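You operate a simulated robot arm through the tools that you are given. There is no shell and no other tool.

Carry out the task below with a simulated two-armed robot. There is one attempt and no reset: what you move stays moved.

## Task
Store the green sample in the pocket marked early, turned to the red pointer, and brake the table again.
Fine: the cans stay in their pockets. Set down upright: what you pick out.

Only the result counts: the job must be done as asked and must still hold three seconds after the hand-in. Knocking over, shifting, dropping, spilling or breaking anything else fails it.

## Robot
Two 7-joint arms with two-finger parallel grippers on one trunk that stands fixed in place. Base frame: the origin is at the foot of the trunk, x ahead of it, y to its left, z up; the work surface is at about z = 86. Lengths are in cm, angles in degrees, forces in N, time in s.
The left shoulder is at [3, 11.9, 103.5], the right one opposite. With the tool pointing down near the work surface each hand reaches from about 28 to 68 cm from the base axis, measured 20 degrees to its own side. Payload 3.43 kg a hand.
Tool frame (each hand has its own): the origin (TCP) lies between the finger pads and is the grasp point; the fingertips stand 3 cm ahead of it; z points along the fingers, y is the line along which they close. The gripper opens to 9.4 cm. The fingers are 2.8 cm wide and 1 cm thick; the gripper's body (5 by 9.6 cm) begins 5.5 cm behind the TCP.
Orientation is told as [roll, pitch, yaw] about the base's x, y, z axes, in that order, counted from this pose: with the fingers straight down and closing along the base's y, the tool's x points along the base's -x, its y along +y and its z along -z.

## Interface
- The arms move only by the tool servo_tool. It takes "left_rows", "right_rows" or both (then of equal length, played together; a hand with none holds still); each is a list that holds one entry, the list of rows, each a list of 7 numbers: the gripper command, from -1 (shut) to 1 (fully open), values between in proportion, then the shift along the tool's x, y, z in cm, then the turn, a rotation vector about the tool's x, y, z in degrees. In form: [[[grip, x, y, z, ax, ay, az], ...]]. A call has 1 to 20 rows; each row is the pose to reach, as a shift and turn from the pose commanded when the call began, along the tool's axes at that moment. A row lasts 0.2 s, in which the tool goes at most 5 cm and 8.6 degrees; a call with a longer step from one row to the next is refused whole, and so is a gripper value outside its range. Where a pose cannot be reached the arm comes as near as it can. A force on the tool above 70 N (or 10 N above the force at the start of the call, whichever is more), or a blocked arm, ends the call early, and 0.2 s more pass. The fingers move at their own pace (about 7.2 cm/s each) and stop on an object; they squeeze with about 21 N. The grip force told is the motor's: it shows also when the fingers shut on nothing. Time passes only in rows, and 0.2 s behind the last, so rows that repeat a pose let the fingers close. It gives the time, the measured TCP pose, the force on the tool (base axes), the opening and the grip force at its end, in the units of the frame above (readings bear some noise), with the torque about the TCP (base axes, N m) and any sound that the robot's microphone picked up.
- Cameras (640 x 400 px; columns grow to the right, rows downward): "scene" is now at [3.5, -3.19, 173.43]; the picture's right is [-0.44, -0.90, 0.00], its down [-0.74, 0.36, -0.56] and it looks along [0.51, -0.25, -0.83] (base axes); focal length 323 px, centre (320, 200). "left" rides on the left gripper at [7.6, -1.4, -10.2] in its tool frame; the picture's right is [0.18, 0.98, 0.00], its down [-0.75, 0.14, -0.64] and it looks along [-0.63, 0.12, 0.77] (tool axes); focal length 243 px, centre (320, 200). "right" rides on the right gripper at [7.6, 1.4, -10.2] in its tool frame; the picture's right is [-0.18, 0.98, 0.00], its down [-0.75, -0.14, -0.64] and it looks along [-0.63, -0.12, 0.77] (tool axes); focal length 243 px, centre (320, 200). There is no depth. A picture from a camera that has moved, and an enlarged one, comes with that camera's place and axes in the base frame and with its lens.
- get_image(camera): a new picture of that camera. No time passes.
- slide_trunk(by): slides the trunk up (or, below 0, down) by that many cm; the arms and the scene camera ride with it, the base frame stays. It gives what a move gives, with no picture.
- head_to(pan, tilt): turns the head with the scene camera to pan (to the left, within 143 degrees either way) and tilt (down, from -29 to 69), counted from straight ahead of the robot. It gives what a move gives.
- enlarge(camera, box): a new picture of the part [left, top, right, bottom] of that camera's present view, enlarged. No time passes.
- hand_in(): hands the job in; it is judged then, once.

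Places have to be worked out from the pictures, the camera data and where the tool is seen. Open the grippers and draw the arms clear of the work before you hand the job in, unless the task says otherwise.

The tools are called after "Request:" by a JSON object that holds its "api" and its "payload". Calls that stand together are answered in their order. servo_tool: Moves the arms, as the interface text tells. Its arguments: {"type":"object","properties":{"left_rows":{"type":"array","items":{"type":"array","items":{"type":"array","items":{"type":"number"}}}},"right_rows":{"type":"array","items":{"type":"array","items":{"type":"array","items":{"type":"number"}}}}},"required":[]} The other tools are called the same way: slide_trunk (by) slides the trunk up or down; head_to (pan, tilt) turns the head that bears the scene camera; get_image (camera) takes a picture; enlarge (camera, box) takes an enlarged picture of a part of a camera's view; hand_in () hands the job in.

At the start:

```text
time: 0.0
left_position: [35.79, -6.22, 132.29]
left_tool_rot: [0.0, 0.0, 0.1]
left_force: [-0.7, -0.3, -0.2]
left_torque: [0.0, 0.02, 0.0]
left_opening: 9.43
left_grip_force: 0.0
right_position: [35.96, -47.62, 130.97]
right_tool_rot: [0.0, 0.1, 0.0]
right_force: [0.3, 0.6, -0.4]
right_torque: [0.01, -0.01, 0.03]
right_opening: 9.41
right_grip_force: 0.0
trunk travel left (down, up): [-30.0, 11.0]
head pan, tilt: [-25.8, 55.7]
```

scene: 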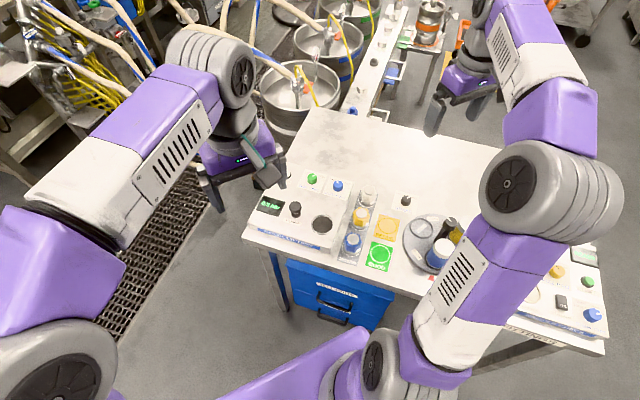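
right: 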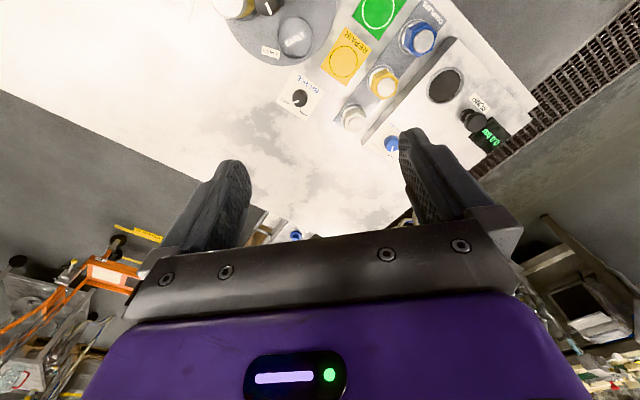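
left: 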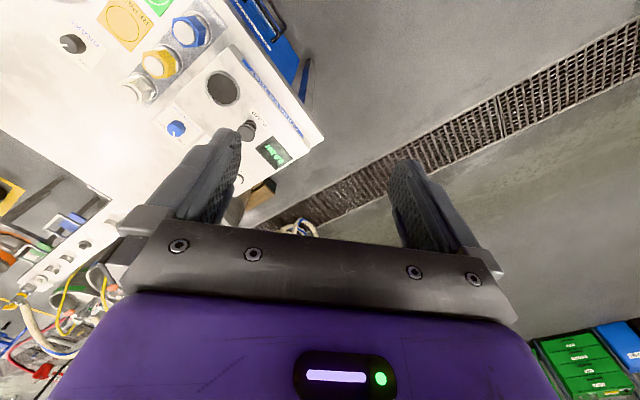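

I start by looking closer at the scene to identify the parts of the work surface.

Request:
{"api": "enlarge", "payload": {"camera": "scene", "box": [240, 150, 440, 290]}}

Request:
{"api": "enlarge", "payload": {"camera": "scene", "box": [390, 180, 620, 360]}}

Request:
{"api": "enlarge", "payload": {"camera": "right", "box": [180, 0, 540, 200]}}

```text
2.86 times, centred on (340, 220) of scene
camera zoom: at [3.5, -3.19, 173.43], right [-0.44, -0.9, 0.0], down [-0.74, 0.36, -0.56], along [0.51, -0.25, -0.83], focal length 923 px, centre (263, 143)
```

zoom: 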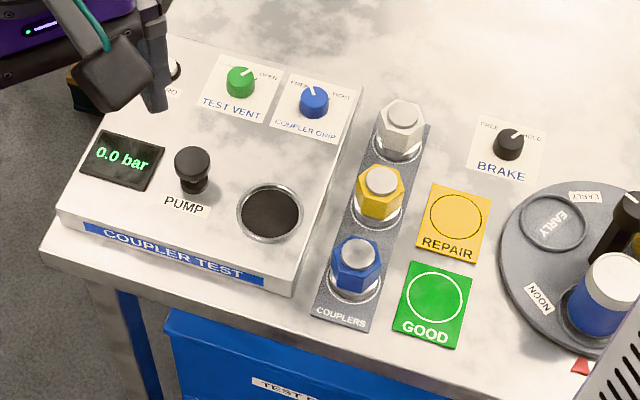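

```text
2.22 times, centred on (505, 270) of scene
camera zoom: at [3.5, -3.19, 173.43], right [-0.44, -0.9, 0.0], down [-0.74, 0.36, -0.56], along [0.51, -0.25, -0.83], focal length 718 px, centre (-91, 44)
```

zoom: 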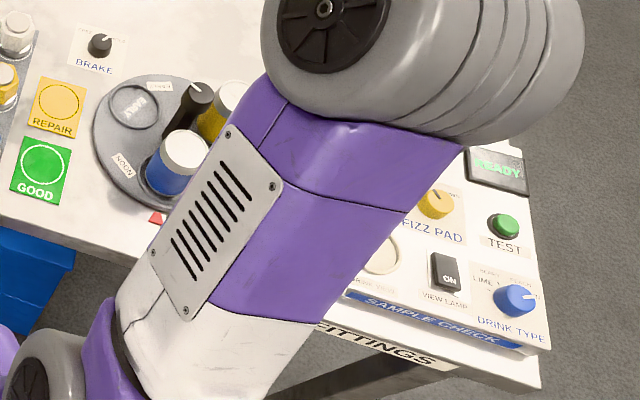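

```text
1.78 times, centred on (360, 100) of right
camera zoom: at [28.41, -46.23, 141.29], right [0.18, 0.98, 0.0], down [0.75, -0.14, 0.64], along [0.63, -0.12, -0.77], focal length 431 px, centre (249, 378)
```

zoom: 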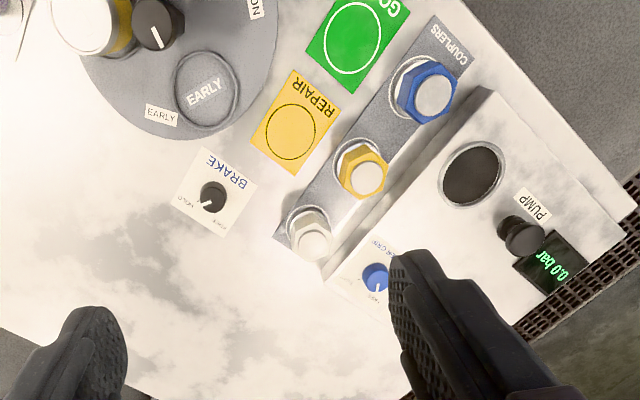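

The right arm hides the middle of the bench. I move the right hand back and turn it about the vertical so that its camera looks toward the right part of the bench.

Request:
{"api": "servo_tool", "payload": {"right_rows": [[[1, 1.5, 0.5, 0, 0, 0, 7.5], [1, 3, 1, 0, 0, 0, 15], [1, 4.5, 1.5, 0, 0, 0, 22.5], [1, 6, 2, 0, 0, 0, 30], [1, 7.5, 2.5, 0, 0, 0, 37.5], [1, 9, 3, 0, 0, 0, 45], [1, 10.5, 3.5, 0, 0, 0, 52.5], [1, 12, 4, 0, 0, 0, 60], [1, 13.5, 4.5, 0, 0, 0, 67.5], [1, 15, 5, 0, 0, 0, 75]]]}}

Request:
{"api": "get_image", "payload": {"camera": "right"}}

Request:
{"api": "get_image", "payload": {"camera": "scene"}}

```text
time: 2.2
left_position: [35.78, -6.16, 132.4]
left_tool_rot: [0.0, 0.1, 0.0]
left_force: [0.4, 0.4, -0.3]
left_torque: [0.01, -0.01, 0.01]
left_opening: 9.41
left_grip_force: 0.0
right_position: [20.64, -42.62, 131.05]
right_tool_rot: [0.0, 0.1, -75.1]
right_force: [0.2, 0.0, -0.5]
right_torque: [-0.04, -0.01, -0.01]
right_opening: 9.4
right_grip_force: 0.2
trunk travel left (down, up): [-30.0, 11.0]
head pan, tilt: [-25.8, 55.7]
```

```text
taken
camera right: at [20.15, -34.83, 141.46], right [1.0, 0.07, 0.0], down [0.06, -0.76, 0.64], along [0.05, -0.64, -0.77], focal length 243 px, centre (320, 200)
```

right: 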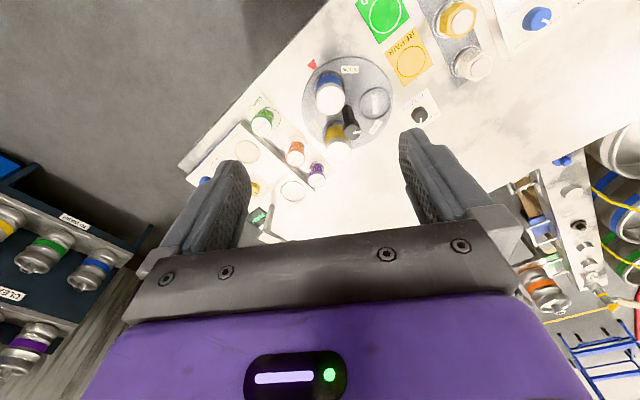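

```text
taken
camera scene: at [3.43, -3.14, 173.43], right [-0.44, -0.9, 0.0], down [-0.74, 0.36, -0.56], along [0.51, -0.25, -0.83], focal length 323 px, centre (320, 200)
```

scene: 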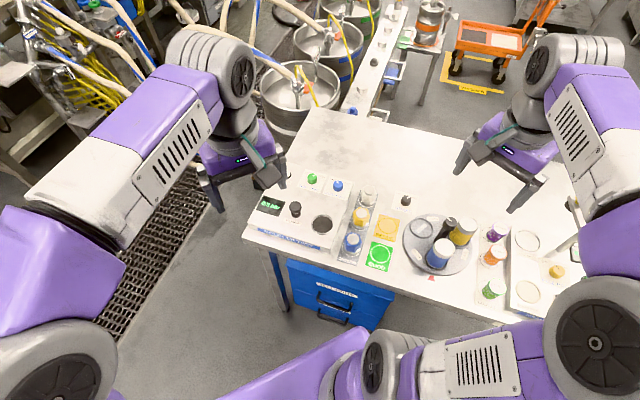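

The scene is now clear: there are three small samples (purple, orange, green) right of the turntable. I enlarge that region.

Request:
{"api": "enlarge", "payload": {"camera": "scene", "box": [390, 180, 550, 320]}}

Request:
{"api": "enlarge", "payload": {"camera": "right", "box": [180, 0, 460, 220]}}

Request:
{"api": "enlarge", "payload": {"camera": "right", "box": [290, 50, 450, 160]}}

```text
2.86 times, centred on (470, 250) of scene
camera zoom: at [3.43, -3.14, 173.43], right [-0.44, -0.9, 0.0], down [-0.74, 0.36, -0.56], along [0.51, -0.25, -0.83], focal length 923 px, centre (-109, 57)
```

zoom: 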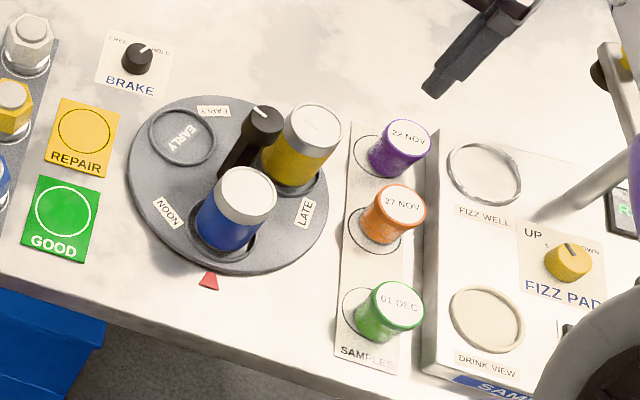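

```text
1.82 times, centred on (320, 110) of right
camera zoom: at [20.15, -34.83, 141.46], right [1.0, 0.07, 0.0], down [0.06, -0.76, 0.64], along [0.05, -0.64, -0.77], focal length 441 px, centre (320, 364)
```

zoom: 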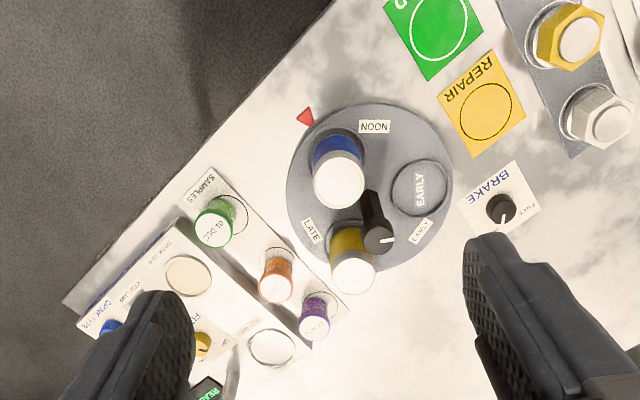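

```text
3.64 times, centred on (370, 105) of right
camera zoom: at [20.15, -34.83, 141.46], right [1.0, 0.07, 0.0], down [0.06, -0.76, 0.64], along [0.05, -0.64, -0.77], focal length 882 px, centre (138, 546)
```

zoom: 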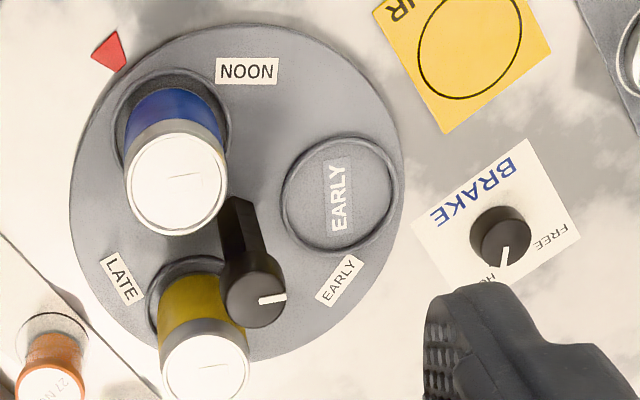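

The green sample sits at about [9.4, -56.5], the turntable's centre post at about [27, -52.5], the empty EARLY pocket at about [33.5, -52] and the brake knob at about [43.6, -53.3]. I bring the right camera lower and square to the bench for a closer look.

Request:
{"api": "servo_tool", "payload": {"right_rows": [[[1, -1.24, -1.11, 3.5, 0, 0, -4.7], [1, -2.48, -2.22, 7, 0, 0, -9.3], [1, -3.7, -3.3, 10.5, 0, 0, -14], [1, -4.95, -4.4, 14, 0, 0, -18.7], [1, -6.2, -5.5, 17.5, 0, 0, -23.3], [1, -7.43, -6.65, 21, 0, 0, -28]]]}}

Request:
{"api": "get_image", "payload": {"camera": "right"}}

Request:
{"api": "get_image", "payload": {"camera": "scene"}}

```text
time: 3.6
left_position: [35.81, -6.34, 132.21]
left_tool_rot: [0.0, 0.0, -0.1]
left_force: [-0.3, -0.8, 0.1]
left_torque: [0.05, -0.02, -0.04]
left_opening: 9.4
left_grip_force: 0.1
right_position: [16.52, -51.58, 110.01]
right_tool_rot: [0.0, 0.1, -46.9]
right_force: [-0.6, -0.4, -0.1]
right_torque: [0.0, 0.01, 0.01]
right_opening: 9.42
right_grip_force: 0.0
trunk travel left (down, up): [-30.0, 11.0]
head pan, tilt: [-25.8, 55.7]
```

```text
taken
camera right: at [12.43, -45.11, 120.4], right [0.84, 0.54, 0.0], down [0.41, -0.65, 0.64], along [0.34, -0.54, -0.77], focal length 243 px, centre (320, 200)
```

right: 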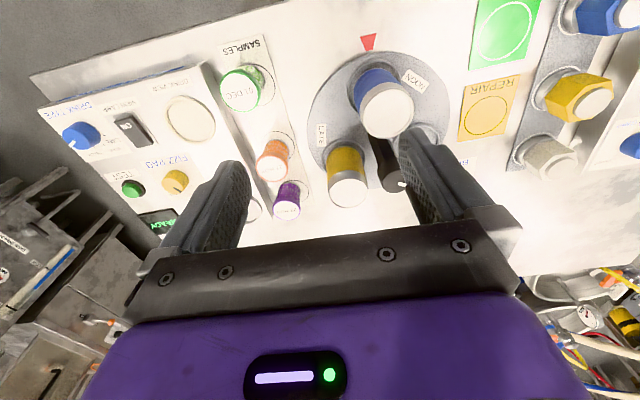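

```text
taken
camera scene: at [3.57, -3.31, 173.43], right [-0.44, -0.9, 0.0], down [-0.74, 0.36, -0.56], along [0.51, -0.24, -0.83], focal length 323 px, centre (320, 200)
```

scene: 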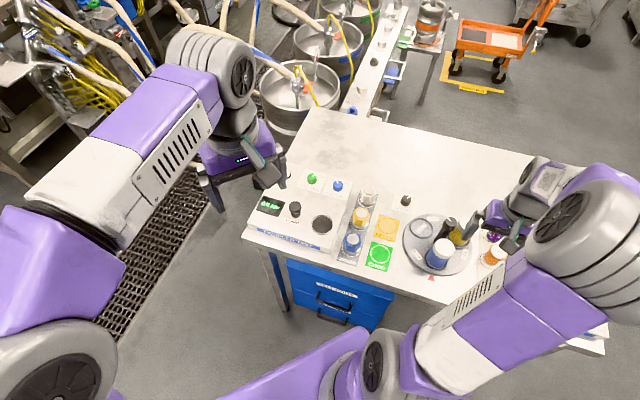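

Taking enlarged pictures of the turntable/post and of the sample rack from this nearer viewpoint.

Request:
{"api": "enlarge", "payload": {"camera": "right", "box": [290, 20, 470, 220]}}

Request:
{"api": "enlarge", "payload": {"camera": "right", "box": [150, 20, 330, 230]}}

Request:
{"api": "enlarge", "payload": {"camera": "scene", "box": [370, 180, 500, 290]}}

```text
2.00 times, centred on (380, 120) of right
camera zoom: at [12.43, -45.11, 120.4], right [0.84, 0.54, 0.0], down [0.41, -0.65, 0.64], along [0.34, -0.54, -0.77], focal length 485 px, centre (200, 360)
```

zoom: 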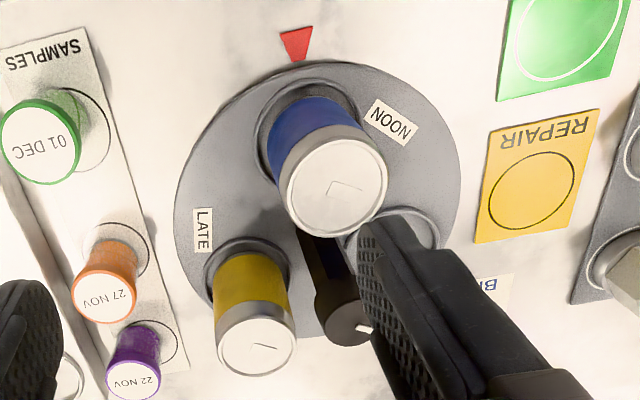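

```text
1.90 times, centred on (240, 125) of right
camera zoom: at [12.43, -45.11, 120.4], right [0.84, 0.54, 0.0], down [0.41, -0.65, 0.64], along [0.34, -0.54, -0.77], focal length 462 px, centre (472, 343)
```

zoom: 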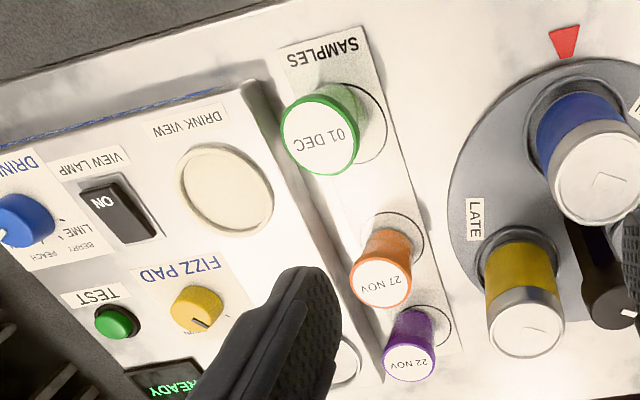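

```text
3.64 times, centred on (435, 235) of scene
camera zoom: at [3.57, -3.31, 173.43], right [-0.44, -0.9, 0.0], down [-0.74, 0.36, -0.56], along [0.51, -0.24, -0.83], focal length 1175 px, centre (-98, 73)
```

zoom: 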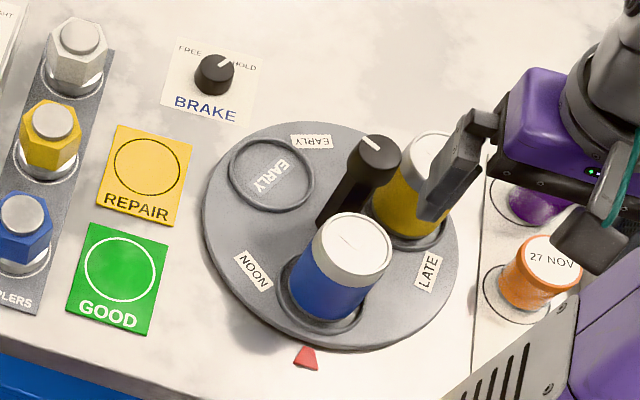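

The post's top (~z 102) carries a white-lined grip knob and the brake points at HOLD now. I go above the brake knob, fingers across it, to see it closely.

Request:
{"api": "servo_tool", "payload": {"right_rows": [[[1, -2.8, 2.6, -2.5, 0, 0, 6], [1, -5.6, 5.3, -5, 0, 0, 12], [1, -8.4, 8.0, -5, 0, 0, 18], [1, -11.2, 10.6, -5, 0, 0, 24.5], [1, -14, 13.3, -5, 0, 0, 31], [1, -16.9, 16, -5, 0, 0, 37], [1, -19.75, 18.6, -5, 0, 0, 43]]]}}

Request:
{"api": "get_image", "payload": {"camera": "right"}}

Request:
{"api": "get_image", "payload": {"camera": "scene"}}

```text
time: 5.2
left_position: [35.79, -6.35, 132.34]
left_tool_rot: [0.1, 0.0, 0.1]
left_force: [0.4, -0.3, -0.1]
left_torque: [0.01, 0.04, 0.0]
left_opening: 9.41
left_grip_force: 0.0
right_position: [43.27, -53.22, 114.55]
right_tool_rot: [0.0, 0.0, -90.1]
right_force: [-0.1, 0.5, 0.1]
right_torque: [0.01, 0.03, -0.01]
right_opening: 9.39
right_grip_force: 0.0
trunk travel left (down, up): [-30.0, 11.0]
head pan, tilt: [-25.8, 55.7]
```

```text
taken
camera right: at [44.8, -45.67, 125.01], right [0.98, -0.19, 0.0], down [-0.14, -0.75, 0.64], along [-0.12, -0.63, -0.77], focal length 243 px, centre (320, 200)
```

right: 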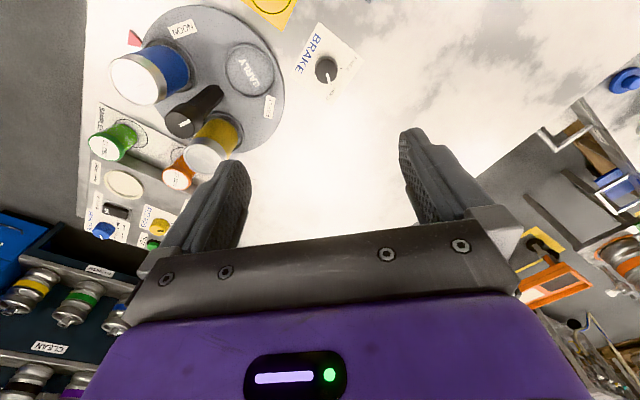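

```text
taken
camera scene: at [3.65, -3.21, 173.42], right [-0.44, -0.9, 0.0], down [-0.74, 0.36, -0.56], along [0.51, -0.25, -0.83], focal length 323 px, centre (320, 200)
```

scene: 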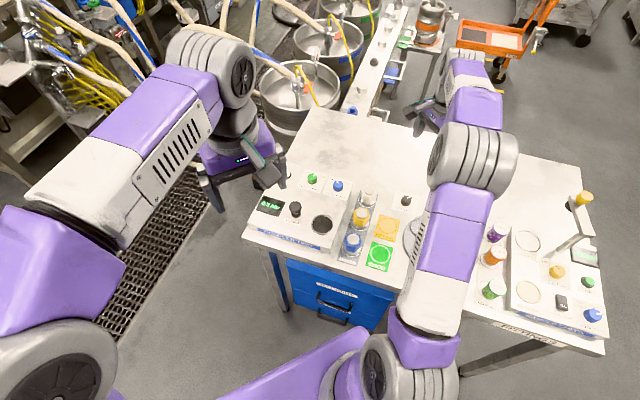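

Request:
{"api": "enlarge", "payload": {"camera": "right", "box": [270, 20, 370, 110]}}

Request:
{"api": "enlarge", "payload": {"camera": "right", "box": [100, 0, 300, 180]}}

```text
4.44 times, centred on (320, 65) of right
camera zoom: at [44.8, -45.67, 125.01], right [0.98, -0.19, 0.0], down [-0.14, -0.75, 0.64], along [-0.12, -0.63, -0.77], focal length 1078 px, centre (320, 800)
```

zoom: 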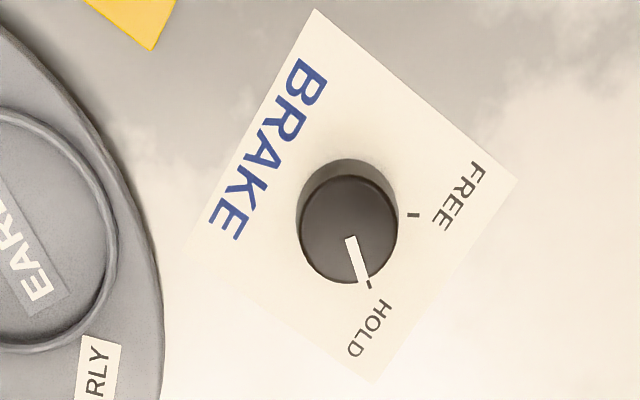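

```text
2.22 times, centred on (200, 90) of right
camera zoom: at [44.8, -45.67, 125.01], right [0.98, -0.19, 0.0], down [-0.14, -0.75, 0.64], along [-0.12, -0.63, -0.77], focal length 539 px, centre (587, 444)
```

zoom: 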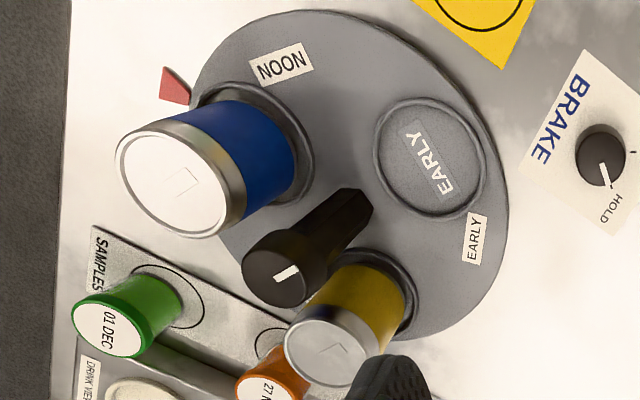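

The ticks show the brake at HOLD; the FREE tick lies about 70° counter-clockwise, and the knob axis is near [44.1, -53.6] with its top at z≈88. I descend to just above it and check the alignment.

Request:
{"api": "servo_tool", "payload": {"right_rows": [[[1, -0.2, 0.3, 4, 0, 0, 0], [1, -0.3, 0.6, 8, 0, 0, 0], [1, -0.4, 0.75, 12, 0, 0, 0], [1, -0.4, 0.75, 16, 0, 0, 0], [1, -0.4, 0.75, 19.5, 0, 0, 0], [0.2, -0.4, 0.75, 19.5, 0, 0, 0], [0.0, -0.4, 0.75, 19.5, 0, 0, 0]]]}}

Request:
{"api": "get_image", "payload": {"camera": "right"}}

```text
time: 6.8
left_position: [35.85, -6.39, 132.32]
left_tool_rot: [0.0, 0.0, 0.0]
left_force: [0.7, 0.1, 0.8]
left_torque: [0.03, 0.02, 0.0]
left_opening: 9.41
left_grip_force: 0.0
right_position: [44.28, -53.93, 95.48]
right_tool_rot: [-0.1, 0.0, -90.1]
right_force: [-0.1, -0.4, 0.4]
right_torque: [0.01, 0.01, 0.01]
right_opening: 4.7
right_grip_force: 0.0
trunk travel left (down, up): [-30.0, 11.0]
head pan, tilt: [-25.8, 55.7]
```

```text
taken
camera right: at [45.76, -46.33, 105.88], right [0.98, -0.18, 0.0], down [-0.14, -0.75, 0.64], along [-0.12, -0.63, -0.77], focal length 243 px, centre (320, 200)
```

right: 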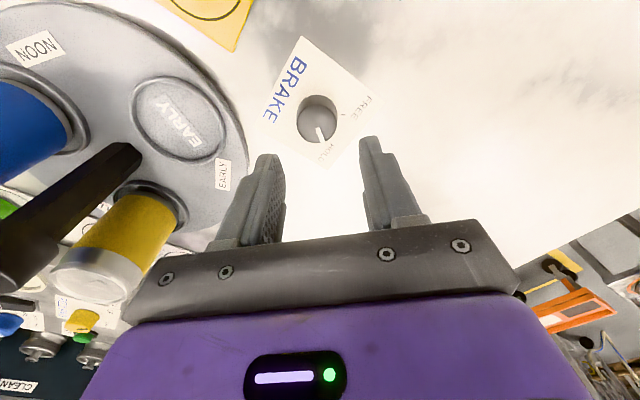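

Request:
{"api": "enlarge", "payload": {"camera": "right", "box": [240, 60, 400, 180]}}

```text
3.33 times, centred on (320, 120) of right
camera zoom: at [45.76, -46.33, 105.88], right [0.98, -0.18, 0.0], down [-0.14, -0.75, 0.64], along [-0.12, -0.63, -0.77], focal length 809 px, centre (320, 467)
```

zoom: 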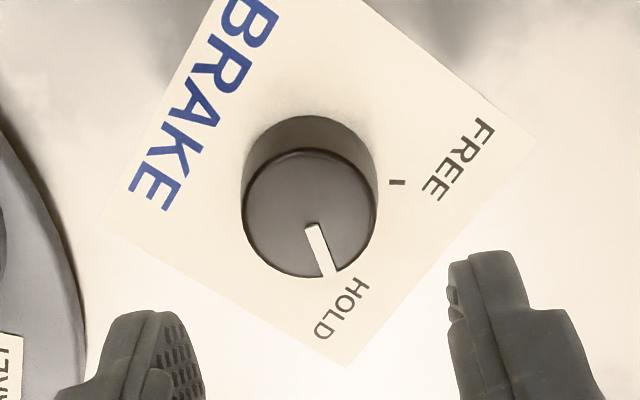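

The knob's centre shows 0.5 cm toward the camera from the point below the TCP. I correct for it, go down so that the tips stand about 0.5 cm above the bench, and close on the knob.

Request:
{"api": "servo_tool", "payload": {"right_rows": [[[0.0, 0.5, -0.15, 2, 0, 0, 0], [0.0, 0.5, -0.15, 4, 0, 0, 0], [0.0, 0.5, -0.15, 6.0, 0, 0, 0], [-0.5, 0.5, -0.15, 6.0, 0, 0, 0], [-1, 0.5, -0.15, 6.0, 0, 0, 0], [-1, 0.5, -0.15, 6.0, 0, 0, 0], [-1, 0.5, -0.15, 6.0, 0, 0, 0]]]}}

Request:
{"api": "get_image", "payload": {"camera": "right"}}

```text
time: 8.4
left_position: [35.69, -6.41, 132.39]
left_tool_rot: [0.0, -0.1, 0.0]
left_force: [-0.1, 1.8, -0.4]
left_torque: [-0.04, 0.01, -0.01]
left_opening: 9.4
left_grip_force: 0.1
right_position: [43.94, -53.27, 89.52]
right_tool_rot: [-0.1, 0.1, -89.8]
right_force: [-8.7, -0.1, -2.8]
right_torque: [-0.18, 0.32, -0.01]
right_opening: 3.21
right_grip_force: 45.3
trunk travel left (down, up): [-30.0, 11.0]
head pan, tilt: [-25.8, 55.7]
```

```text
taken
camera right: at [45.61, -45.67, 99.84], right [0.98, -0.18, 0.0], down [-0.14, -0.75, 0.64], along [-0.12, -0.63, -0.77], focal length 243 px, centre (320, 200)
```

right: 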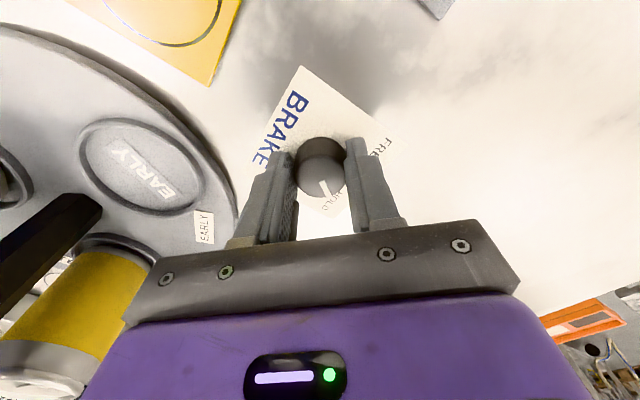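

The fingers hold the knob (3.2 cm opening). I now turn it about 68° counter-clockwise toward FREE.

Request:
{"api": "servo_tool", "payload": {"right_rows": [[[-1, 0, -0.1, 0, 0, 0, -6], [-1, 0, -0.12, 0, 0, 0, -13], [-1, 0, -0.12, 0, 0, 0, -20], [-1, 0, -0.12, 0, 0, 0, -27], [-1, 0, -0.12, 0, 0, 0, -34], [-1, 0, -0.12, 0, 0, 0, -41], [-1, 0, -0.12, 0, 0, 0, -48], [-1, 0, -0.12, 0, 0, 0, -55], [-1, 0, -0.12, 0, 0, 0, -62], [-1, 0, -0.12, 0, 0, 0, -68]]]}}

Request:
{"api": "get_image", "payload": {"camera": "right"}}

Request:
{"api": "enlarge", "payload": {"camera": "right", "box": [240, 90, 400, 210]}}

```text
time: 10.6
left_position: [35.64, -6.41, 132.31]
left_tool_rot: [0.1, 0.0, 0.1]
left_force: [0.5, 0.0, 0.7]
left_torque: [-0.01, -0.01, -0.01]
left_opening: 9.39
left_grip_force: 0.1
right_position: [43.79, -53.5, 89.46]
right_tool_rot: [-0.2, 0.0, -22.0]
right_force: [-11.3, -14.3, 3.5]
right_torque: [-0.35, 0.85, -0.06]
right_opening: 3.22
right_grip_force: 45.2
trunk travel left (down, up): [-30.0, 11.0]
head pan, tilt: [-25.8, 55.7]
```

```text
taken
camera right: at [37.34, -49.24, 99.82], right [0.54, 0.84, 0.0], down [0.65, -0.41, 0.64], along [0.54, -0.35, -0.77], focal length 243 px, centre (320, 200)
```

right: 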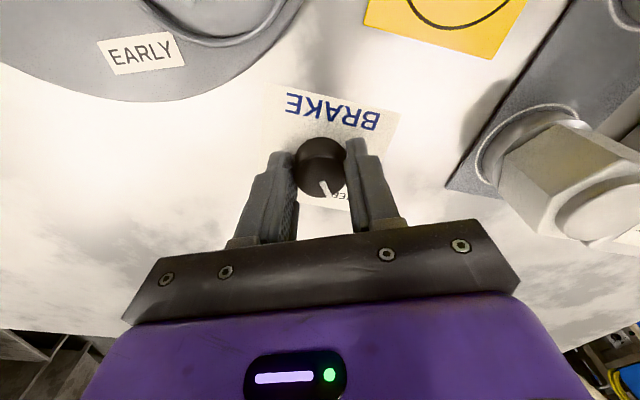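

```text
3.33 times, centred on (320, 150) of right
camera zoom: at [37.34, -49.24, 99.82], right [0.54, 0.84, 0.0], down [0.65, -0.41, 0.64], along [0.54, -0.35, -0.77], focal length 809 px, centre (320, 367)
```

zoom: 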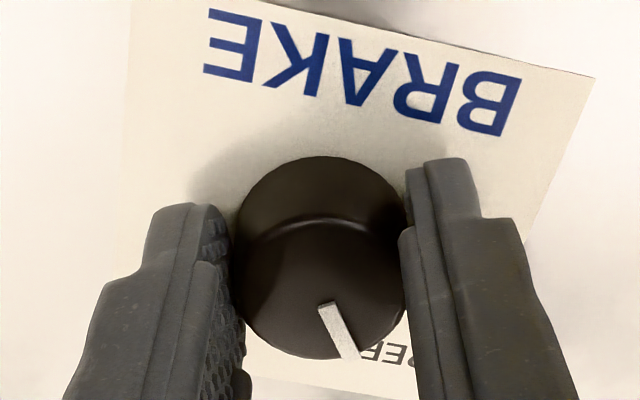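

The pointer turned with the fingers. I let go, lift straight up and check the line against the FREE tick.

Request:
{"api": "servo_tool", "payload": {"right_rows": [[[0.0, 0, 0, 0, 0, 0, 0], [0.0, 0, 0, 0, 0, 0, 0], [0.0, 0, 0, 0, 0, 0, 0], [0.0, 0, 0, -3, 0, 0, 0], [0.0, 0, 0, -6, 0, 0, 0]]]}}

Request:
{"api": "enlarge", "payload": {"camera": "right", "box": [240, 60, 400, 180]}}

```text
time: 11.8
left_position: [35.73, -6.24, 132.38]
left_tool_rot: [0.0, 0.1, 0.0]
left_force: [0.2, -0.1, 0.2]
left_torque: [-0.02, 0.02, 0.01]
left_opening: 9.38
left_grip_force: 0.1
right_position: [43.98, -53.02, 95.43]
right_tool_rot: [0.0, -0.1, -22.0]
right_force: [0.1, 0.8, 0.3]
right_torque: [0.0, 0.01, -0.04]
right_opening: 4.71
right_grip_force: 0.0
trunk travel left (down, up): [-30.0, 11.0]
head pan, tilt: [-25.8, 55.7]
```

```text
3.33 times, centred on (320, 120) of right
camera zoom: at [37.69, -48.86, 105.95], right [0.54, 0.84, 0.0], down [0.65, -0.41, 0.64], along [0.54, -0.35, -0.77], focal length 809 px, centre (320, 467)
```

zoom: 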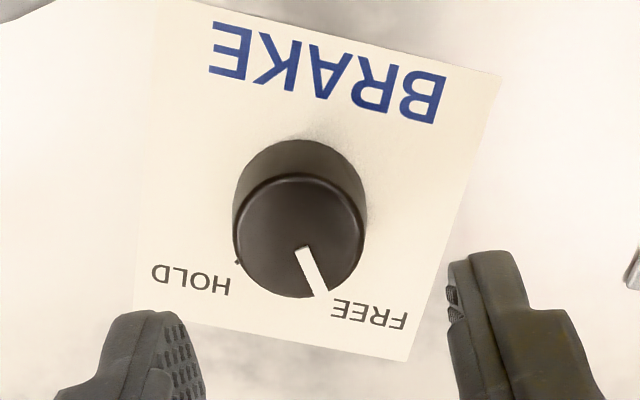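

The line now stands at FREE (about 68° from HOLD, mirrored about the panel axis), and the knob axis shows at about [43.65, -53.5]. Next I lift and move above the turntable's centre post, turned so the fingers will fall between the two cans.

Request:
{"api": "servo_tool", "payload": {"right_rows": [[[0.0, 0, 0, -4.4, 0, 0, 6], [0.0, 0, 0, -8.8, 0, 0, 12], [0.0, 0, 0, -13.2, 0, 0, 18], [0.0, 0, 0, -17.6, 0, 0, 24], [0.0, 3.9, -1.54, -17.6, 0, 0, 31], [0.0, 7.75, -3.1, -17.6, 0, 0, 38], [0.0, 11.6, -4.6, -17.6, 0, 0, 46], [0.0, 15.5, -6.17, -17.6, 0, 0, 55], [0.0, 15.5, -6.17, -17.6, 0, 0, 55]]]}}

Request:
{"api": "get_image", "payload": {"camera": "right"}}

Request:
{"api": "enlarge", "payload": {"camera": "right", "box": [200, 20, 440, 200]}}

```text
refused: row 8 steps farther than a row can; nothing moved
```

```text
taken
camera right: at [37.69, -48.86, 105.95], right [0.54, 0.84, 0.0], down [0.65, -0.41, 0.64], along [0.54, -0.35, -0.77], focal length 243 px, centre (320, 200)
```

right: 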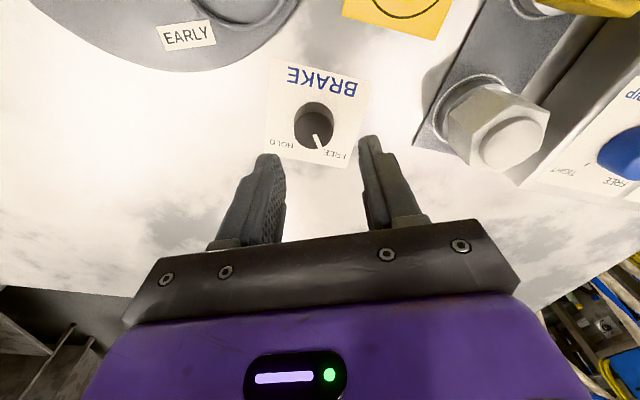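

```text
2.22 times, centred on (320, 110) of right
camera zoom: at [37.69, -48.86, 105.95], right [0.54, 0.84, 0.0], down [0.65, -0.41, 0.64], along [0.54, -0.35, -0.77], focal length 539 px, centre (320, 400)
```

zoom: 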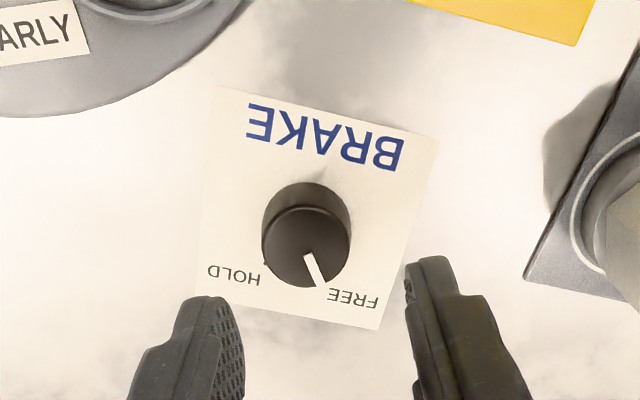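

The call was refused because the last turning step was too large (9°); I repeat it with smaller steps.

Request:
{"api": "servo_tool", "payload": {"right_rows": [[[0.0, 0, 0, -4.4, 0, 0, 6], [0.0, 0, 0, -8.8, 0, 0, 12], [0.0, 0, 0, -13.2, 0, 0, 18], [0.0, 0, 0, -17.6, 0, 0, 24], [0.0, 3.9, -1.54, -17.6, 0, 0, 31], [0.0, 7.75, -3.1, -17.6, 0, 0, 39], [0.0, 11.6, -4.6, -17.6, 0, 0, 47], [0.0, 15.5, -6.17, -17.6, 0, 0, 55], [0.0, 15.5, -6.17, -17.6, 0, 0, 55]]]}}

Request:
{"api": "get_image", "payload": {"camera": "right"}}

Request:
{"api": "enlarge", "payload": {"camera": "right", "box": [200, 20, 440, 200]}}

```text
time: 13.8
left_position: [35.97, -6.35, 132.24]
left_tool_rot: [0.1, 0.0, 0.0]
left_force: [0.3, -0.4, 0.1]
left_torque: [-0.03, -0.01, 0.01]
left_opening: 9.4
left_grip_force: 0.1
right_position: [27.2, -53.07, 112.88]
right_tool_rot: [0.0, 0.0, -77.2]
right_force: [0.3, -0.1, 0.1]
right_torque: [0.01, 0.03, 0.01]
right_opening: 4.71
right_grip_force: 0.0
trunk travel left (down, up): [-30.0, 11.0]
head pan, tilt: [-25.8, 55.7]
```

```text
taken
camera right: at [27.1, -45.34, 123.23], right [1.0, 0.04, 0.0], down [0.03, -0.77, 0.64], along [0.03, -0.64, -0.77], focal length 243 px, centre (320, 200)
```

right: 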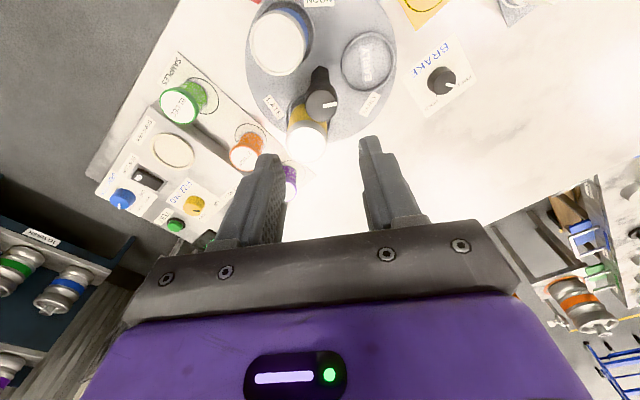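

```text
2.22 times, centred on (320, 110) of right
camera zoom: at [27.1, -45.34, 123.23], right [1.0, 0.04, 0.0], down [0.03, -0.77, 0.64], along [0.03, -0.64, -0.77], focal length 539 px, centre (320, 400)
```

zoom: 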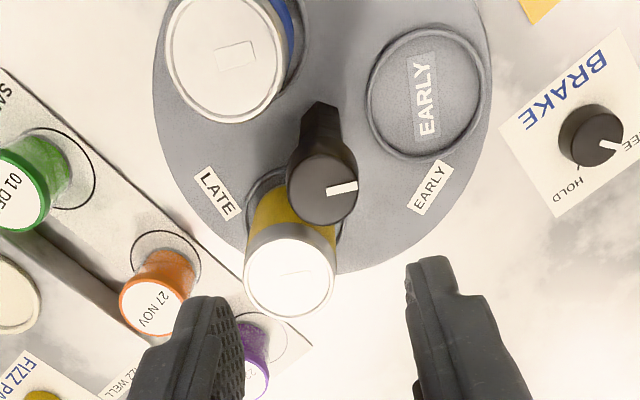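

The knob top is at about [27.6, -53.3, 99.6], nearly under the TCP; noon is now at the pointer, so EARLY (about 120° clockwise of it) needs a +120° turn. I first test in the air whether the hand can turn through that range here.

Request:
{"api": "servo_tool", "payload": {"right_rows": [[[0.0, -0.26, 0.09, 0, 0, 0, -8], [0.0, -0.26, 0.09, 0, 0, 0, -16], [0.0, -0.26, 0.09, 0, 0, 0, -24], [0.0, -0.26, 0.09, 0, 0, 0, -32], [0.0, -0.26, 0.09, 0, 0, 0, -40], [0.0, -0.26, 0.09, 0, 0, 0, -48], [0.0, -0.26, 0.09, 0, 0, 0, -56], [0.0, -0.26, 0.09, 0, 0, 0, -64], [0.0, -0.26, 0.09, 0, 0, 0, -72], [0.0, -0.26, 0.09, 0, 0, 0, -80], [0.0, -0.26, 0.09, 0, 0, 0, -88], [0.0, -0.26, 0.09, 0, 0, 0, -96], [0.0, -0.26, 0.09, 0, 0, 0, -104], [0.0, -0.26, 0.09, 0, 0, 0, -112], [0.0, -0.26, 0.09, 0, 0, 0, -120]]]}}

Request:
{"api": "get_image", "payload": {"camera": "right"}}

Request:
{"api": "get_image", "payload": {"camera": "scene"}}

```text
time: 17.0
left_position: [35.77, -6.1, 132.4]
left_tool_rot: [0.0, -0.1, 0.0]
left_force: [0.0, 0.1, -0.2]
left_torque: [-0.01, -0.01, 0.03]
left_opening: 9.4
left_grip_force: 0.1
right_position: [27.41, -53.39, 113.0]
right_tool_rot: [-0.1, 0.0, 43.2]
right_force: [-0.8, 0.3, 1.0]
right_torque: [0.01, -0.01, -0.02]
right_opening: 4.67
right_grip_force: 0.1
trunk travel left (down, up): [-30.0, 11.0]
head pan, tilt: [-25.8, 55.7]
```

```text
taken
camera right: at [21.06, -57.49, 123.32], right [-0.54, 0.84, 0.0], down [0.65, 0.41, 0.64], along [0.54, 0.35, -0.77], focal length 243 px, centre (320, 200)
```

right: 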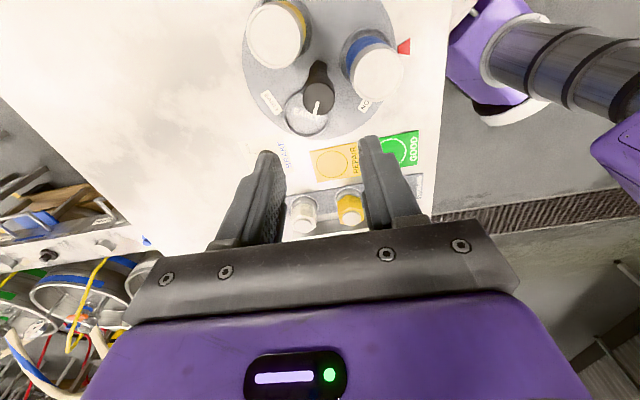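

```text
taken
camera scene: at [3.5, -3.18, 173.43], right [-0.44, -0.9, 0.0], down [-0.74, 0.36, -0.56], along [0.51, -0.25, -0.83], focal length 323 px, centre (320, 200)
```

scene: 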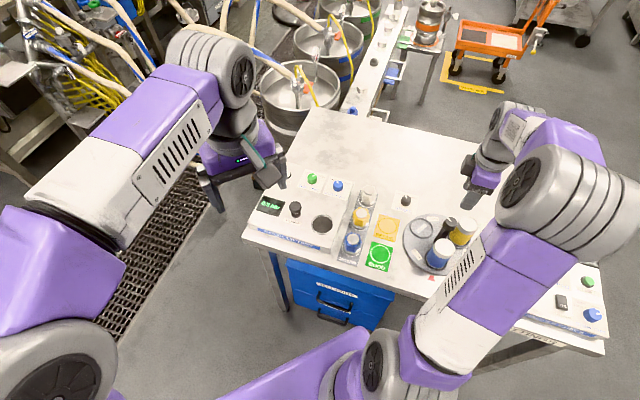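

The full 120° of hand turn is reachable. I enlarge this opposite view to double-check the post's position and the pocket angles.

Request:
{"api": "enlarge", "payload": {"camera": "right", "box": [210, 0, 450, 180]}}

Request:
{"api": "enlarge", "payload": {"camera": "scene", "box": [390, 190, 500, 290]}}

```text
2.22 times, centred on (330, 90) of right
camera zoom: at [21.06, -57.49, 123.32], right [-0.54, 0.84, 0.0], down [0.65, 0.41, 0.64], along [0.54, 0.35, -0.77], focal length 539 px, centre (298, 444)
```

zoom: 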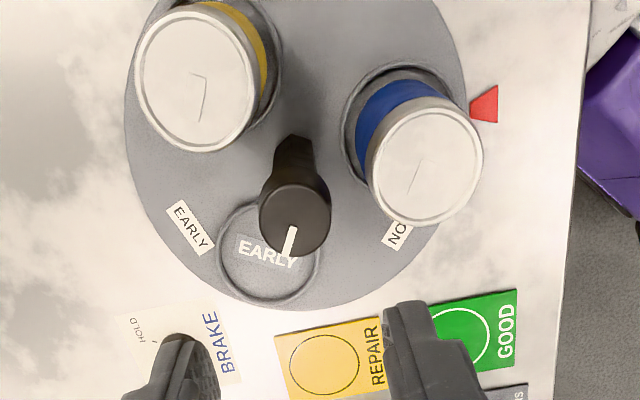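

```text
4.00 times, centred on (445, 240) of scene
camera zoom: at [3.5, -3.18, 173.43], right [-0.44, -0.9, 0.0], down [-0.74, 0.36, -0.56], along [0.51, -0.25, -0.83], focal length 1292 px, centre (-180, 40)
```

zoom: 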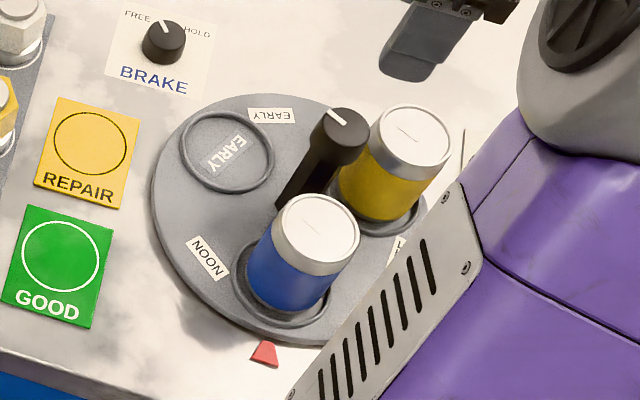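

Request:
{"api": "enlarge", "payload": {"camera": "scene", "box": [405, 185, 455, 220]}}

Request:
{"api": "enlarge", "payload": {"camera": "scene", "box": [425, 250, 475, 290]}}

```text
11.43 times, centred on (430, 202) of scene
camera zoom: at [3.5, -3.18, 173.43], right [-0.44, -0.9, 0.0], down [-0.74, 0.36, -0.56], along [0.51, -0.25, -0.83], focal length 3692 px, centre (-937, 171)
```

zoom: 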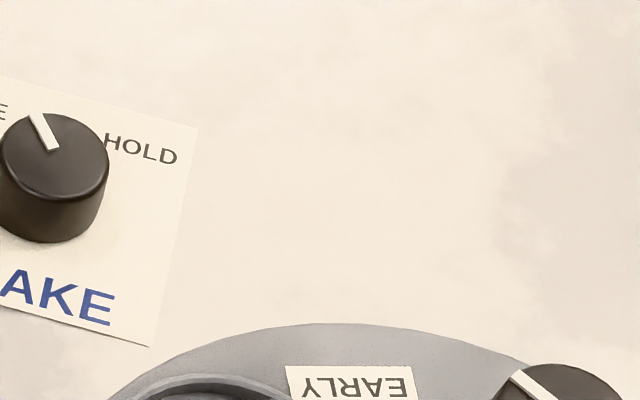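

```text
10.00 times, centred on (450, 270) of scene
camera zoom: at [3.5, -3.18, 173.43], right [-0.44, -0.9, 0.0], down [-0.74, 0.36, -0.56], along [0.51, -0.25, -0.83], focal length 3230 px, centre (-980, -500)
```

zoom: 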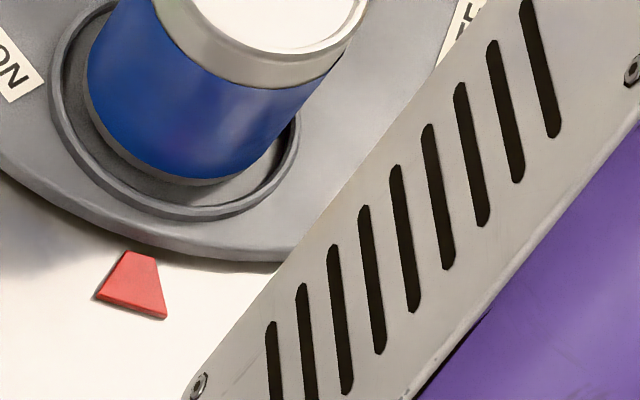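

Both views agree: post axis near [27.4, -53.5], top z≈99, pointer at ~135° and EARLY at ~15.5°. I turn the hand back to yaw -77 over the post, with a small correction of position.

Request:
{"api": "servo_tool", "payload": {"right_rows": [[[0.0, 0.16, -0.13, 0, 0, 0, 8], [0.0, 0.16, -0.13, 0, 0, 0, 16], [0.0, 0.16, -0.13, 0, 0, 0, 24], [0.0, 0.16, -0.13, 0, 0, 0, 32], [0.0, 0.16, -0.13, 0, 0, 0, 40], [0.0, 0.16, -0.13, 0, 0, 0, 48], [0.0, 0.16, -0.13, 0, 0, 0, 56], [0.0, 0.16, -0.13, 0, 0, 0, 64], [0.0, 0.16, -0.13, 0, 0, 0, 72], [0.0, 0.16, -0.13, 0, 0, 0, 80], [0.0, 0.16, -0.13, 0, 0, 0, 88], [0.0, 0.16, -0.13, 0, 0, 0, 96], [0.0, 0.16, -0.13, 0, 0, 0, 104], [0.0, 0.16, -0.13, 0, 0, 0, 112], [0.0, 0.16, -0.13, 0, 0, 0, 120], [0.0, 0.16, -0.13, 4, 0, 0, 120], [0.0, 0.16, -0.13, 8, 0, 0, 120], [0.0, 0.16, -0.13, 8, 0, 0, 120]]]}}

Request:
{"api": "get_image", "payload": {"camera": "right"}}

Request:
{"api": "enlarge", "payload": {"camera": "right", "box": [220, 50, 420, 200]}}

```text
time: 20.8
left_position: [35.91, -6.3, 132.38]
left_tool_rot: [0.0, 0.0, 0.1]
left_force: [-0.7, 0.0, 0.4]
left_torque: [0.0, 0.01, 0.0]
left_opening: 9.4
left_grip_force: 0.0
right_position: [27.0, -53.56, 105.25]
right_tool_rot: [0.0, 0.0, -77.0]
right_force: [0.6, -0.7, 0.0]
right_torque: [-0.01, -0.02, 0.01]
right_opening: 4.69
right_grip_force: 0.2
trunk travel left (down, up): [-30.0, 11.0]
head pan, tilt: [-25.8, 55.7]
```

```text
taken
camera right: at [26.89, -45.85, 115.56], right [1.0, 0.04, 0.0], down [0.03, -0.77, 0.64], along [0.03, -0.64, -0.77], focal length 243 px, centre (320, 200)
```

right: 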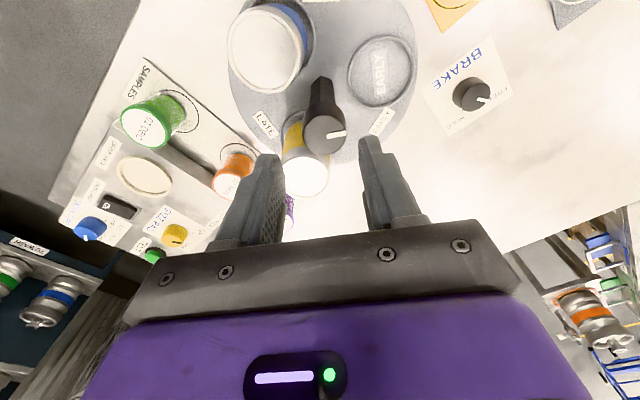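

```text
2.67 times, centred on (320, 125) of right
camera zoom: at [26.89, -45.85, 115.56], right [1.0, 0.04, 0.0], down [0.03, -0.77, 0.64], along [0.03, -0.64, -0.77], focal length 647 px, centre (320, 400)
```

zoom: 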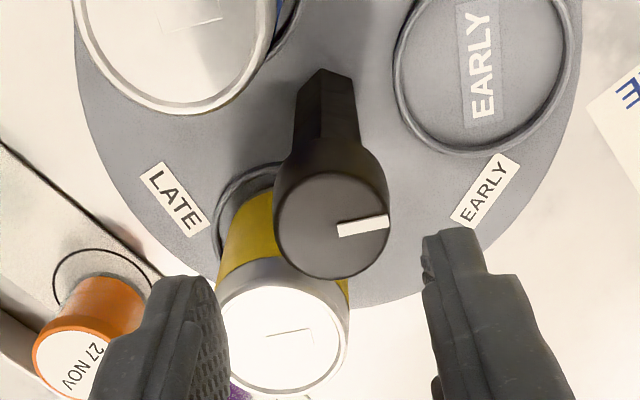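

The knob shows slightly right of the finger centre line. I shift by about 0.28 cm, go down until the tips are just at the knob's top, and check again.

Request:
{"api": "servo_tool", "payload": {"right_rows": [[[0.0, 0.25, 0.28, 1, 0, 0, 0], [0.0, 0.25, 0.28, 2.2, 0, 0, 0], [0.0, 0.25, 0.28, 2.7, 0, 0, 0], [0.0, 0.25, 0.28, 2.7, 0, 0, 0]]]}}

Request:
{"api": "enlarge", "payload": {"camera": "right", "box": [220, 50, 420, 200]}}

Request:
{"api": "enlarge", "payload": {"camera": "scene", "box": [390, 180, 500, 290]}}

```text
time: 21.8
left_position: [35.76, -6.3, 132.34]
left_tool_rot: [0.0, -0.1, 0.0]
left_force: [-0.4, 0.2, -0.1]
left_torque: [0.01, -0.03, -0.02]
left_opening: 9.41
left_grip_force: 0.1
right_position: [27.65, -53.51, 102.33]
right_tool_rot: [-0.1, 0.0, -77.0]
right_force: [0.5, -0.5, 0.1]
right_torque: [0.01, -0.02, -0.01]
right_opening: 4.71
right_grip_force: 0.1
trunk travel left (down, up): [-30.0, 11.0]
head pan, tilt: [-25.8, 55.7]
```

```text
2.67 times, centred on (320, 125) of right
camera zoom: at [27.41, -45.64, 112.81], right [1.0, 0.04, 0.0], down [0.03, -0.77, 0.64], along [0.03, -0.64, -0.77], focal length 647 px, centre (320, 400)
```

zoom: 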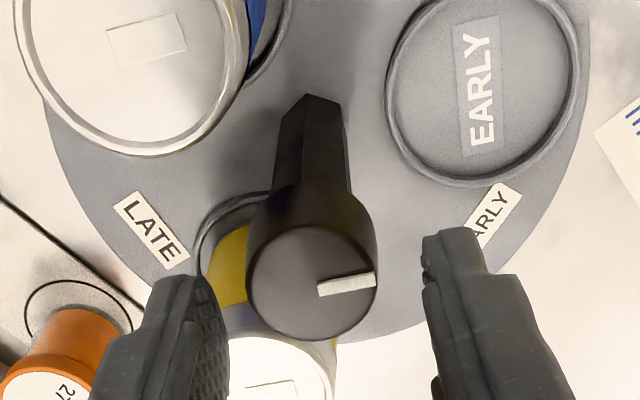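

```text
3.64 times, centred on (445, 235) of scene
camera zoom: at [3.5, -3.2, 173.43], right [-0.44, -0.9, 0.0], down [-0.74, 0.36, -0.56], along [0.51, -0.25, -0.83], focal length 1175 px, centre (-134, 73)
```

zoom: 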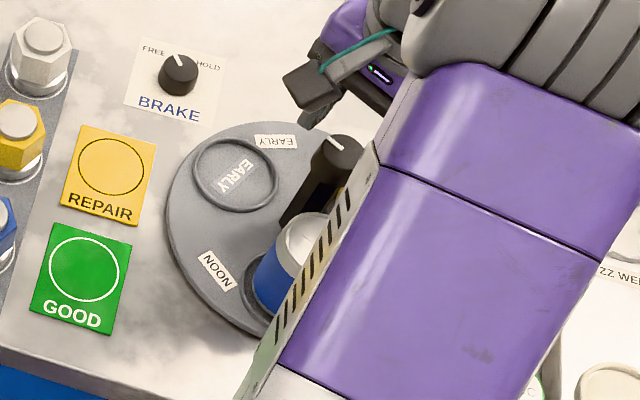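

Fore-aft is right on, and the knob is about 0.15 cm left of centre. I correct it, descend so the tips are ~3 cm below the knob's top between the cans, and close.

Request:
{"api": "servo_tool", "payload": {"right_rows": [[[0.0, 0, -0.15, 1.2, 0, 0, 0], [0.0, 0, -0.15, 2.4, 0, 0, 0], [0.0, 0, -0.15, 3.2, 0, 0, 0], [-0.3, 0, -0.15, 3.2, 0, 0, 0], [-0.6, 0, -0.15, 3.2, 0, 0, 0], [-1, 0, -0.15, 3.2, 0, 0, 0], [-1, 0, -0.15, 3.2, 0, 0, 0]]]}}

Request:
{"api": "get_image", "payload": {"camera": "right"}}

```text
time: 23.4
left_position: [35.68, -6.36, 132.39]
left_tool_rot: [0.0, -0.1, 0.0]
left_force: [-0.4, -0.2, 0.3]
left_torque: [0.01, 0.03, 0.03]
left_opening: 9.41
left_grip_force: 0.1
right_position: [27.4, -53.44, 99.09]
right_tool_rot: [0.0, 0.0, -77.0]
right_force: [-9.6, -2.6, -1.1]
right_torque: [-0.21, 0.34, -0.03]
right_opening: 3.31
right_grip_force: 44.6
trunk travel left (down, up): [-30.0, 11.0]
head pan, tilt: [-25.8, 55.7]
```

```text
taken
camera right: at [27.2, -45.64, 109.56], right [1.0, 0.04, 0.0], down [0.03, -0.77, 0.64], along [0.03, -0.64, -0.77], focal length 243 px, centre (320, 200)
```

right: 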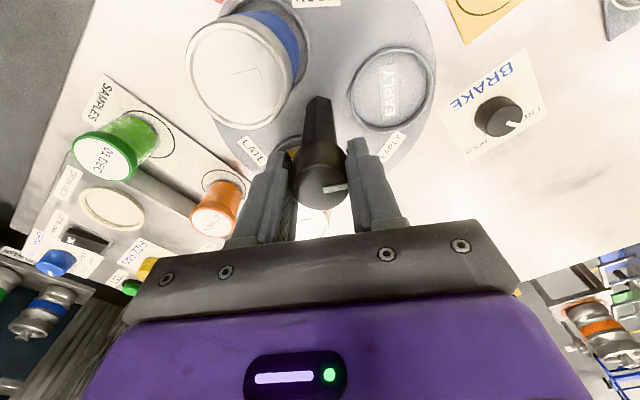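

Gripped on the knob (3.3 cm). I turn slowly by 20° first and check that the table follows.

Request:
{"api": "servo_tool", "payload": {"right_rows": [[[-1, 0, -0.08, 0, 0, 0, -2], [-1, 0, -0.08, 0, 0, 0, -5], [-1, 0, -0.08, 0, 0, 0, -9], [-1, 0, -0.08, 0, 0, 0, -13], [-1, 0, -0.08, 0, 0, 0, -17], [-1, 0, -0.08, 0, 0, 0, -19], [-1, 0, -0.08, 0, 0, 0, -20]]]}}

Request:
{"api": "get_image", "payload": {"camera": "right"}}

Request:
{"api": "enlarge", "payload": {"camera": "scene", "box": [390, 180, 500, 290]}}

```text
time: 25.0
left_position: [35.61, -6.31, 132.43]
left_tool_rot: [0.0, -0.2, 0.0]
left_force: [-0.6, 0.2, 0.1]
left_torque: [0.01, 0.0, 0.0]
left_opening: 9.44
left_grip_force: 0.0
right_position: [27.32, -53.31, 99.25]
right_tool_rot: [0.1, -0.1, -56.9]
right_force: [-9.3, -4.3, 8.5]
right_torque: [-0.84, -0.09, -0.02]
right_opening: 3.37
right_grip_force: 44.8
trunk travel left (down, up): [-30.0, 11.0]
head pan, tilt: [-25.8, 55.7]
```

```text
taken
camera right: at [24.48, -46.22, 109.54], right [0.92, 0.38, 0.0], down [0.29, -0.71, 0.64], along [0.25, -0.59, -0.77], focal length 243 px, centre (320, 200)
```

right: 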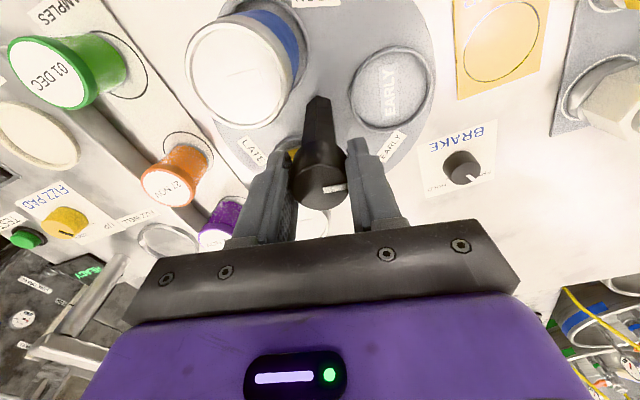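

```text
3.64 times, centred on (445, 235) of scene
camera zoom: at [3.3, -3.16, 173.44], right [-0.44, -0.9, 0.0], down [-0.74, 0.36, -0.56], along [0.51, -0.25, -0.83], focal length 1175 px, centre (-134, 73)
```

zoom: 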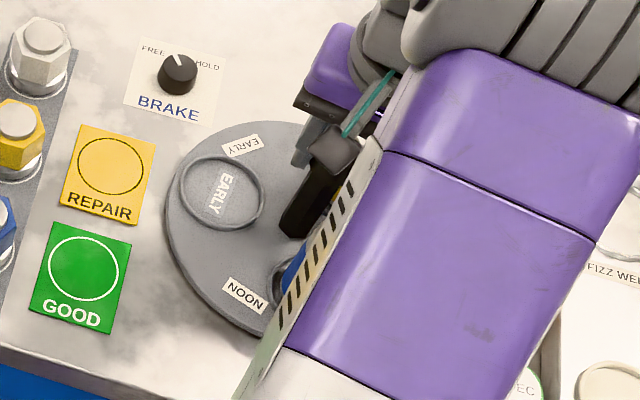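

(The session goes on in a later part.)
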